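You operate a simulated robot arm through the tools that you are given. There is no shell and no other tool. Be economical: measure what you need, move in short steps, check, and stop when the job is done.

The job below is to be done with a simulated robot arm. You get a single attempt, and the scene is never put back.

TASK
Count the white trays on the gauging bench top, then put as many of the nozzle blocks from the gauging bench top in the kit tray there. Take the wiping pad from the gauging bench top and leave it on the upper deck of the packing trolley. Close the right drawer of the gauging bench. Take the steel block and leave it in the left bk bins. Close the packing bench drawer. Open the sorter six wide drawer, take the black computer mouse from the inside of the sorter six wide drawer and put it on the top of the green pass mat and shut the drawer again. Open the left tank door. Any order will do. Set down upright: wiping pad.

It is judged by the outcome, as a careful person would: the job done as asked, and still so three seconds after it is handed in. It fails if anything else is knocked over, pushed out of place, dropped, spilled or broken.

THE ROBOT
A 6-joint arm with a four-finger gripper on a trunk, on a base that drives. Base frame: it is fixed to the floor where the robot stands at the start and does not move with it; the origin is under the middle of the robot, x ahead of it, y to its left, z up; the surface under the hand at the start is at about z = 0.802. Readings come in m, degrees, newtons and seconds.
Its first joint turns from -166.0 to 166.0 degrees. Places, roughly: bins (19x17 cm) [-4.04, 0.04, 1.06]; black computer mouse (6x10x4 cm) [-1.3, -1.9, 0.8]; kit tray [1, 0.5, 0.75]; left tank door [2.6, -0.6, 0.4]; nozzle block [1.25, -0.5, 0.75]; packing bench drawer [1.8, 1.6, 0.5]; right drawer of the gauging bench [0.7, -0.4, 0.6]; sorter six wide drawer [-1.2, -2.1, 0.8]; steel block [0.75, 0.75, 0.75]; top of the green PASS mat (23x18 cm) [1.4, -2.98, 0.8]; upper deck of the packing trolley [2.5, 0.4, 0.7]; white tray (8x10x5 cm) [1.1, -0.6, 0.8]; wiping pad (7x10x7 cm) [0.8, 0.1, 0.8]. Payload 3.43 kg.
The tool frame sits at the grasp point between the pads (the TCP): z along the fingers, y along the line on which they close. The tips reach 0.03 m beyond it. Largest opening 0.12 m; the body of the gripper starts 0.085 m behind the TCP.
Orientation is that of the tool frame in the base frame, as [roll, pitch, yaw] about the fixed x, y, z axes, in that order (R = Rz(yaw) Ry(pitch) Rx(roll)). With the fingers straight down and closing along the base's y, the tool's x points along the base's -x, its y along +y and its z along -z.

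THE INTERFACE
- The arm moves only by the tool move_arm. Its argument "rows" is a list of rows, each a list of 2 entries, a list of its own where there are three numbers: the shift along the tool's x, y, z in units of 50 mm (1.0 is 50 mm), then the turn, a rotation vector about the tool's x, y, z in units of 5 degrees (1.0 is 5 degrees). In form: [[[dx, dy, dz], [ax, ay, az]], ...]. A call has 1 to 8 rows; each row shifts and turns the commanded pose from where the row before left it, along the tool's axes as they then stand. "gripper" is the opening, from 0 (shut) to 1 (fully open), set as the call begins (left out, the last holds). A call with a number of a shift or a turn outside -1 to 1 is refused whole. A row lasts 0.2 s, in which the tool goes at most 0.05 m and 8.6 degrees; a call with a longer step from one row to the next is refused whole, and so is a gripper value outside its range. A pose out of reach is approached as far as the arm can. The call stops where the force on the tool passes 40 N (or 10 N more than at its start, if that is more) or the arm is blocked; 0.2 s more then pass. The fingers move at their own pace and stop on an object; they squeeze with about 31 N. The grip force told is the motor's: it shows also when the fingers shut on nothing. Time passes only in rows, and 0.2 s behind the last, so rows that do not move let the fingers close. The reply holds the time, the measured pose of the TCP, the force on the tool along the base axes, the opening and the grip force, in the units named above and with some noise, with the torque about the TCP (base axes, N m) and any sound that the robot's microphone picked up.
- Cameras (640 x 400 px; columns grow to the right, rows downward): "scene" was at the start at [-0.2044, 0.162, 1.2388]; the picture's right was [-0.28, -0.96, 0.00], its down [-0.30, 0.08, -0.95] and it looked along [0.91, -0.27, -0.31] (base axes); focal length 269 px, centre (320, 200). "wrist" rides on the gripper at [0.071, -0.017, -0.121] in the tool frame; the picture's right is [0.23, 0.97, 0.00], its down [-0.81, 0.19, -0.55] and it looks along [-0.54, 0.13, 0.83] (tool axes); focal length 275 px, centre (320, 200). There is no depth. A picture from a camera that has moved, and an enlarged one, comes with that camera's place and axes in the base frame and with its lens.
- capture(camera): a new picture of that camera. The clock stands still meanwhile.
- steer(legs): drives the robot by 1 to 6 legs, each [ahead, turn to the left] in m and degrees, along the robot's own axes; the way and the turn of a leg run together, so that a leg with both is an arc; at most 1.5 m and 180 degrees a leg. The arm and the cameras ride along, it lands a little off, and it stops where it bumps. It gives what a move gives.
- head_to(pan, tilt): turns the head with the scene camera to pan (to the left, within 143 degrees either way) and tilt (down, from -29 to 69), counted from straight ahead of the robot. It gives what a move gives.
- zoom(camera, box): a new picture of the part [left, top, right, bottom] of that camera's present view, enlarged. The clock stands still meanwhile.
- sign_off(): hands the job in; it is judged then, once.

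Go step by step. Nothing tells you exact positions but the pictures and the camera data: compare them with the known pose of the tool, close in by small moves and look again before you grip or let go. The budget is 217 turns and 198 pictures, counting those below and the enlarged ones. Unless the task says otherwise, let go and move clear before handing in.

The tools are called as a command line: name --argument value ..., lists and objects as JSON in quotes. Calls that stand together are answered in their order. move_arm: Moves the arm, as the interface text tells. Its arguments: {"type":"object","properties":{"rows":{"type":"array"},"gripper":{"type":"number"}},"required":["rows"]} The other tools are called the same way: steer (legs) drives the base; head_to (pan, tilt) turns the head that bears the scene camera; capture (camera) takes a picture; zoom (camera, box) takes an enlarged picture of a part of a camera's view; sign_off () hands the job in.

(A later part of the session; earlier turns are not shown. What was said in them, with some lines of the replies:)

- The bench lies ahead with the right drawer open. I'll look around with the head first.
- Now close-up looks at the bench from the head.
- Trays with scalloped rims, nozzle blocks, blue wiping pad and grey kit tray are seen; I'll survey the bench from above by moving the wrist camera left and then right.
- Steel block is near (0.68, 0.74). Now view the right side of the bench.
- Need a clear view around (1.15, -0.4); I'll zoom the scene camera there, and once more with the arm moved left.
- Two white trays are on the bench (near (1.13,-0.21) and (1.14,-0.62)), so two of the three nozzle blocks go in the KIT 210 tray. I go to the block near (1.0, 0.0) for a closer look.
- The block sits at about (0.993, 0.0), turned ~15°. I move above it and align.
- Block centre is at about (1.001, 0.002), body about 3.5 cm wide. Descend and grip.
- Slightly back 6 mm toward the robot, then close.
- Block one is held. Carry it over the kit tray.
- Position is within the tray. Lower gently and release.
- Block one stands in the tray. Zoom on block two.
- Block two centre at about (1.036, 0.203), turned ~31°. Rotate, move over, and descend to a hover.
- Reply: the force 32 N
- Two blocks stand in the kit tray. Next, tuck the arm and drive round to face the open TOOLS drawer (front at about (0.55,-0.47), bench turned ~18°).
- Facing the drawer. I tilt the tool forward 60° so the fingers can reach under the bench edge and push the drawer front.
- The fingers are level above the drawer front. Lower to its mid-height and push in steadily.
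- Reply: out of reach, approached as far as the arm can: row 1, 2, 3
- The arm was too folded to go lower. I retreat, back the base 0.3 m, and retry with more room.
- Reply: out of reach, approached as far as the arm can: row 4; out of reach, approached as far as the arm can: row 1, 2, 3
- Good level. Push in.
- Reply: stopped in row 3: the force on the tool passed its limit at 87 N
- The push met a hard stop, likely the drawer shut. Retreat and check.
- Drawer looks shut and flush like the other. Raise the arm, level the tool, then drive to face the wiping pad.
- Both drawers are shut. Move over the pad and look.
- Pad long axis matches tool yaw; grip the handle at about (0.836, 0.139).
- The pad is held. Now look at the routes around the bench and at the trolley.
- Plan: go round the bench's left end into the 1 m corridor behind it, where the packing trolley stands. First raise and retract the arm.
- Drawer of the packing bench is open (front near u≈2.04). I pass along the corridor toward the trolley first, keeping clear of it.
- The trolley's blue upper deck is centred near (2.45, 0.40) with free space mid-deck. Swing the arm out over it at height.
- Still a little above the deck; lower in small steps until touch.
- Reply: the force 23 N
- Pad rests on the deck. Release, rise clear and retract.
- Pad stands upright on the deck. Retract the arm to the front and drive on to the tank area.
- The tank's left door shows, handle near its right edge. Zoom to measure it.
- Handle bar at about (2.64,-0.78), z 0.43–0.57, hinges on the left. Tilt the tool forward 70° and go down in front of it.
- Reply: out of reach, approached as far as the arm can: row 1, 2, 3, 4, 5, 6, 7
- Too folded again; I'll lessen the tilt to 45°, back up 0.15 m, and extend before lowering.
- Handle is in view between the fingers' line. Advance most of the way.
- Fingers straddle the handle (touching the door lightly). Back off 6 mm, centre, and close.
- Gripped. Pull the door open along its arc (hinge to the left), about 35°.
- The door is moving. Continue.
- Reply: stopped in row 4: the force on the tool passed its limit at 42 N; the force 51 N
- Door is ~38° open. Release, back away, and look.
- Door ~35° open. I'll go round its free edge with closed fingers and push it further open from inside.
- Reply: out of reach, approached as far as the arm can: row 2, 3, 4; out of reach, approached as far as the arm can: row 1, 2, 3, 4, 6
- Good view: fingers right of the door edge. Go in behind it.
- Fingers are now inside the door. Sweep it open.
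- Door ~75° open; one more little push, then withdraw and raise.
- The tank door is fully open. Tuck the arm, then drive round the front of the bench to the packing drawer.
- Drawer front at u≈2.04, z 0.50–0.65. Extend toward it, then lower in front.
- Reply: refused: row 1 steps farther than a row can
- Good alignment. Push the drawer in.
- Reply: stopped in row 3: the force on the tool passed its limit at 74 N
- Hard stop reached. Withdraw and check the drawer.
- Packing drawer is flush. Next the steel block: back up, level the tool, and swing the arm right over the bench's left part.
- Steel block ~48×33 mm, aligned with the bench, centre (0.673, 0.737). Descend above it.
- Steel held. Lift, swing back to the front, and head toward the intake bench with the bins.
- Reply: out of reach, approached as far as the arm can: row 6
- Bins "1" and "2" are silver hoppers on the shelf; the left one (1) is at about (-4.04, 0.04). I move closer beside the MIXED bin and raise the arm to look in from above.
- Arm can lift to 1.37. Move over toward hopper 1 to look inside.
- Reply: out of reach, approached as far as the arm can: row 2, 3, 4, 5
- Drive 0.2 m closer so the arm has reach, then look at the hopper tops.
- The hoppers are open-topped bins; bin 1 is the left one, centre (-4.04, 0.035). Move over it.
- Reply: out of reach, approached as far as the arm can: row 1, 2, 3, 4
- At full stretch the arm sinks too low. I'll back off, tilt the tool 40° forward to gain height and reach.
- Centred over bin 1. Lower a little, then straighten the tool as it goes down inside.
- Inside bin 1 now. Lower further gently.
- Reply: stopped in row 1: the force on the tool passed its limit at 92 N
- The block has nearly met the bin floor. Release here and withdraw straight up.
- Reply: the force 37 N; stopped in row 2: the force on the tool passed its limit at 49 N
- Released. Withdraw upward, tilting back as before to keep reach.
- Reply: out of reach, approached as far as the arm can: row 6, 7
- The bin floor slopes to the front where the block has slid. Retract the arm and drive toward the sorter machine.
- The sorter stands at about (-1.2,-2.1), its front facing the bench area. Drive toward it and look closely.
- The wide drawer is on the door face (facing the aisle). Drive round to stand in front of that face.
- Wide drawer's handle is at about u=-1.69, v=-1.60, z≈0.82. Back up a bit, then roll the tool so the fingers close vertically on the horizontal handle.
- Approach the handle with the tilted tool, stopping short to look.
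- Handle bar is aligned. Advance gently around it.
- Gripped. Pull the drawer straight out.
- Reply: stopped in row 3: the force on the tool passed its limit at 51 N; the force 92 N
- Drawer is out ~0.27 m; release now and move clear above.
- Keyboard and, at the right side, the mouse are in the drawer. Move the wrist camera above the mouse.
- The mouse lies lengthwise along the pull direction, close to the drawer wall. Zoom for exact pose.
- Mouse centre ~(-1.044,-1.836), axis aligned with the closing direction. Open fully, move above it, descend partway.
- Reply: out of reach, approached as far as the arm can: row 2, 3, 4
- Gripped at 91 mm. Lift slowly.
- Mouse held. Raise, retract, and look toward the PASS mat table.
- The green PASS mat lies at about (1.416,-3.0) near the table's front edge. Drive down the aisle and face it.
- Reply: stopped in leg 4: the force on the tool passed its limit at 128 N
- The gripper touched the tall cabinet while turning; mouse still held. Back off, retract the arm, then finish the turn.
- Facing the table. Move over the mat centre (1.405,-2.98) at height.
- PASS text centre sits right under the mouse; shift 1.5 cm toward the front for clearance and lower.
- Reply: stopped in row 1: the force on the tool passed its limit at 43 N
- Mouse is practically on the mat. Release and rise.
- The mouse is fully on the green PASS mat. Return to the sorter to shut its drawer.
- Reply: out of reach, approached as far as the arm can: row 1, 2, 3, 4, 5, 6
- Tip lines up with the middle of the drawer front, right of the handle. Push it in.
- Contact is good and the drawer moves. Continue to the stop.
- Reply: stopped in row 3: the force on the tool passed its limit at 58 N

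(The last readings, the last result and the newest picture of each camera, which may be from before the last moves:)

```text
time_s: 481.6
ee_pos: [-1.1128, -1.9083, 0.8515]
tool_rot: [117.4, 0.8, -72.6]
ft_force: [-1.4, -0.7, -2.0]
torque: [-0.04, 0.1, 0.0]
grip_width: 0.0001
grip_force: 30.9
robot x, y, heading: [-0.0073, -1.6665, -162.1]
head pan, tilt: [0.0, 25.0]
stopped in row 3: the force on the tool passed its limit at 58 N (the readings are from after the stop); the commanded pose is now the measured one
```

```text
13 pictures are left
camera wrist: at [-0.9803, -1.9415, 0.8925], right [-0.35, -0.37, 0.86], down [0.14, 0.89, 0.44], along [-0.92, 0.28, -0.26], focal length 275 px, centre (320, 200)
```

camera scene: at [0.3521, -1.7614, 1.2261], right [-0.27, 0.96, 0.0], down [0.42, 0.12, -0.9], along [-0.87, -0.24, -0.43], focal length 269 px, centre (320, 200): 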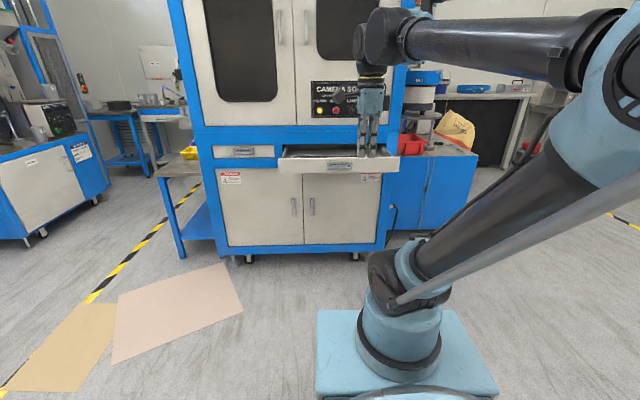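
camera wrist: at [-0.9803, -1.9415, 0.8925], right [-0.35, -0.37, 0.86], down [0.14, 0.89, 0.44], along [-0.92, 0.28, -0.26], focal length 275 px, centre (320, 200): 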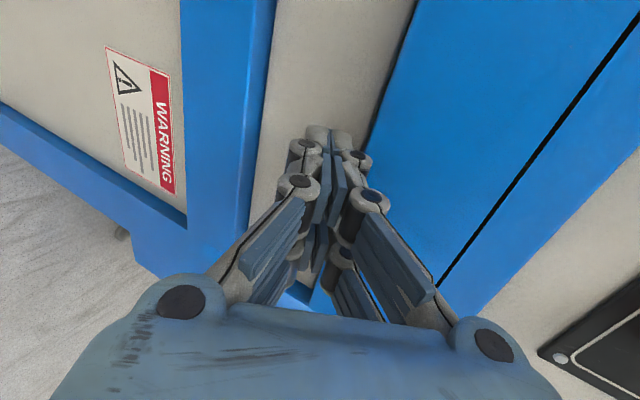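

Hard stop, front looks flush. Withdraw, raise the arm and verify.

move_arm --rows '[[[0, -0.37, -0.71], [0, 0, 0]], [[0, -0.37, -0.71], [0, 0, 0]], [[0, -0.37, -0.71], [0, 0, 0]], [[0, -0.37, -0.71], [0, 0, 0]], [[0, -0.37, -0.71], [0, 0, 0]], [[0, 0.85, -0.47], [0, 0, 0]], [[0, 0.85, -0.47], [0, 0, 0]], [[0, 0.85, -0.47], [0, 0, 0]]]'

move_arm --rows '[[[-0.5, 0.8, -0.2], [0, 0, 0]], [[-0.5, 0.8, -0.2], [0, 0, 0]], [[-0.9, 0, 0], [0, 0, 0]], [[-0.9, 0, 0], [0, 0, 0]]]'

zoom --camera "scene" --box '[200, 110, 420, 220]'

```text
time_s: 483.4
ee_pos: [-0.9179, -1.8473, 0.9945]
tool_rot: [117.3, 0.9, -72.5]
ft_force: [-0.2, -0.6, 0.4]
torque: [-0.03, -0.04, -0.02]
grip_width: 0.0
grip_force: 30.9
robot x, y, heading: [-0.0094, -1.6677, -162.2]
head pan, tilt: [0.0, 25.0]
```

```text
time_s: 484.4
ee_pos: [-0.9769, -1.7228, 1.0796]
tool_rot: [117.3, 0.8, -72.5]
ft_force: [0.2, -0.1, 0.9]
torque: [-0.01, 0.0, 0.01]
grip_width: 0.0
grip_force: 31.0
robot x, y, heading: [-0.0101, -1.6658, -162.0]
head pan, tilt: [0.0, 25.0]
```

```text
2.91 times, centred on (310, 165) of scene
camera zoom: at [0.2406, -1.7856, 1.2262], right [-0.31, 0.95, 0.0], down [0.41, 0.13, -0.9], along [-0.86, -0.28, -0.43], focal length 784 px, centre (349, 302)
```

zoom: 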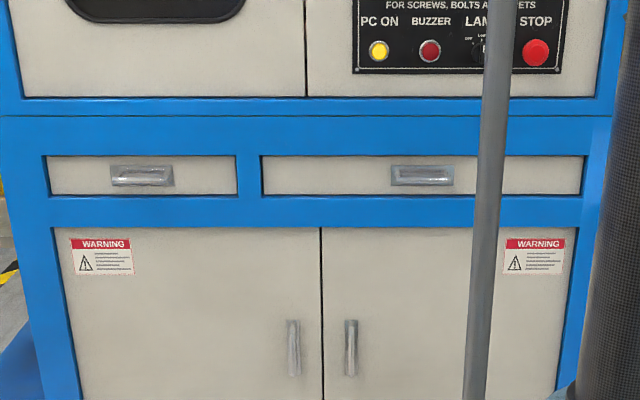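

The sorter drawer is shut and everything else checks out, apart from the steel block, which I can't see directly. I watched it release inside bin 1. The arm is clear, so I'm handing in.

sign_off

```text
The job is handed in.
```

The job is handed in: I did every item, but I couldn't see the steel block at rest after letting it go. I counted two white trays on the gauging bench.

- **Nozzle blocks:** two of the three are in the kit tray.
- **Wiping pad:** it stands upright on the packing trolley's upper deck.
- **Drawers:** the right gauging bench drawer, the packing bench drawer and the sorter six wide drawer are shut.
- **Tank door:** the left tank door is open to about 85–90°.
- **Mouse:** it is on the green PASS mat.
- **Steel block:** I released it inside bin 1. It then slid out of view behind the bin's front wall. I took bin 1, the left of the two hoppers, to be the "left bk bins" because it matches the listed position.

While I was turning with the mouse, the gripper hit the tall air dryer cabinet beside the mat table, at about 128 N. The mouse stayed in the grip, and the cabinet looked undisturbed in the pictures afterwards.
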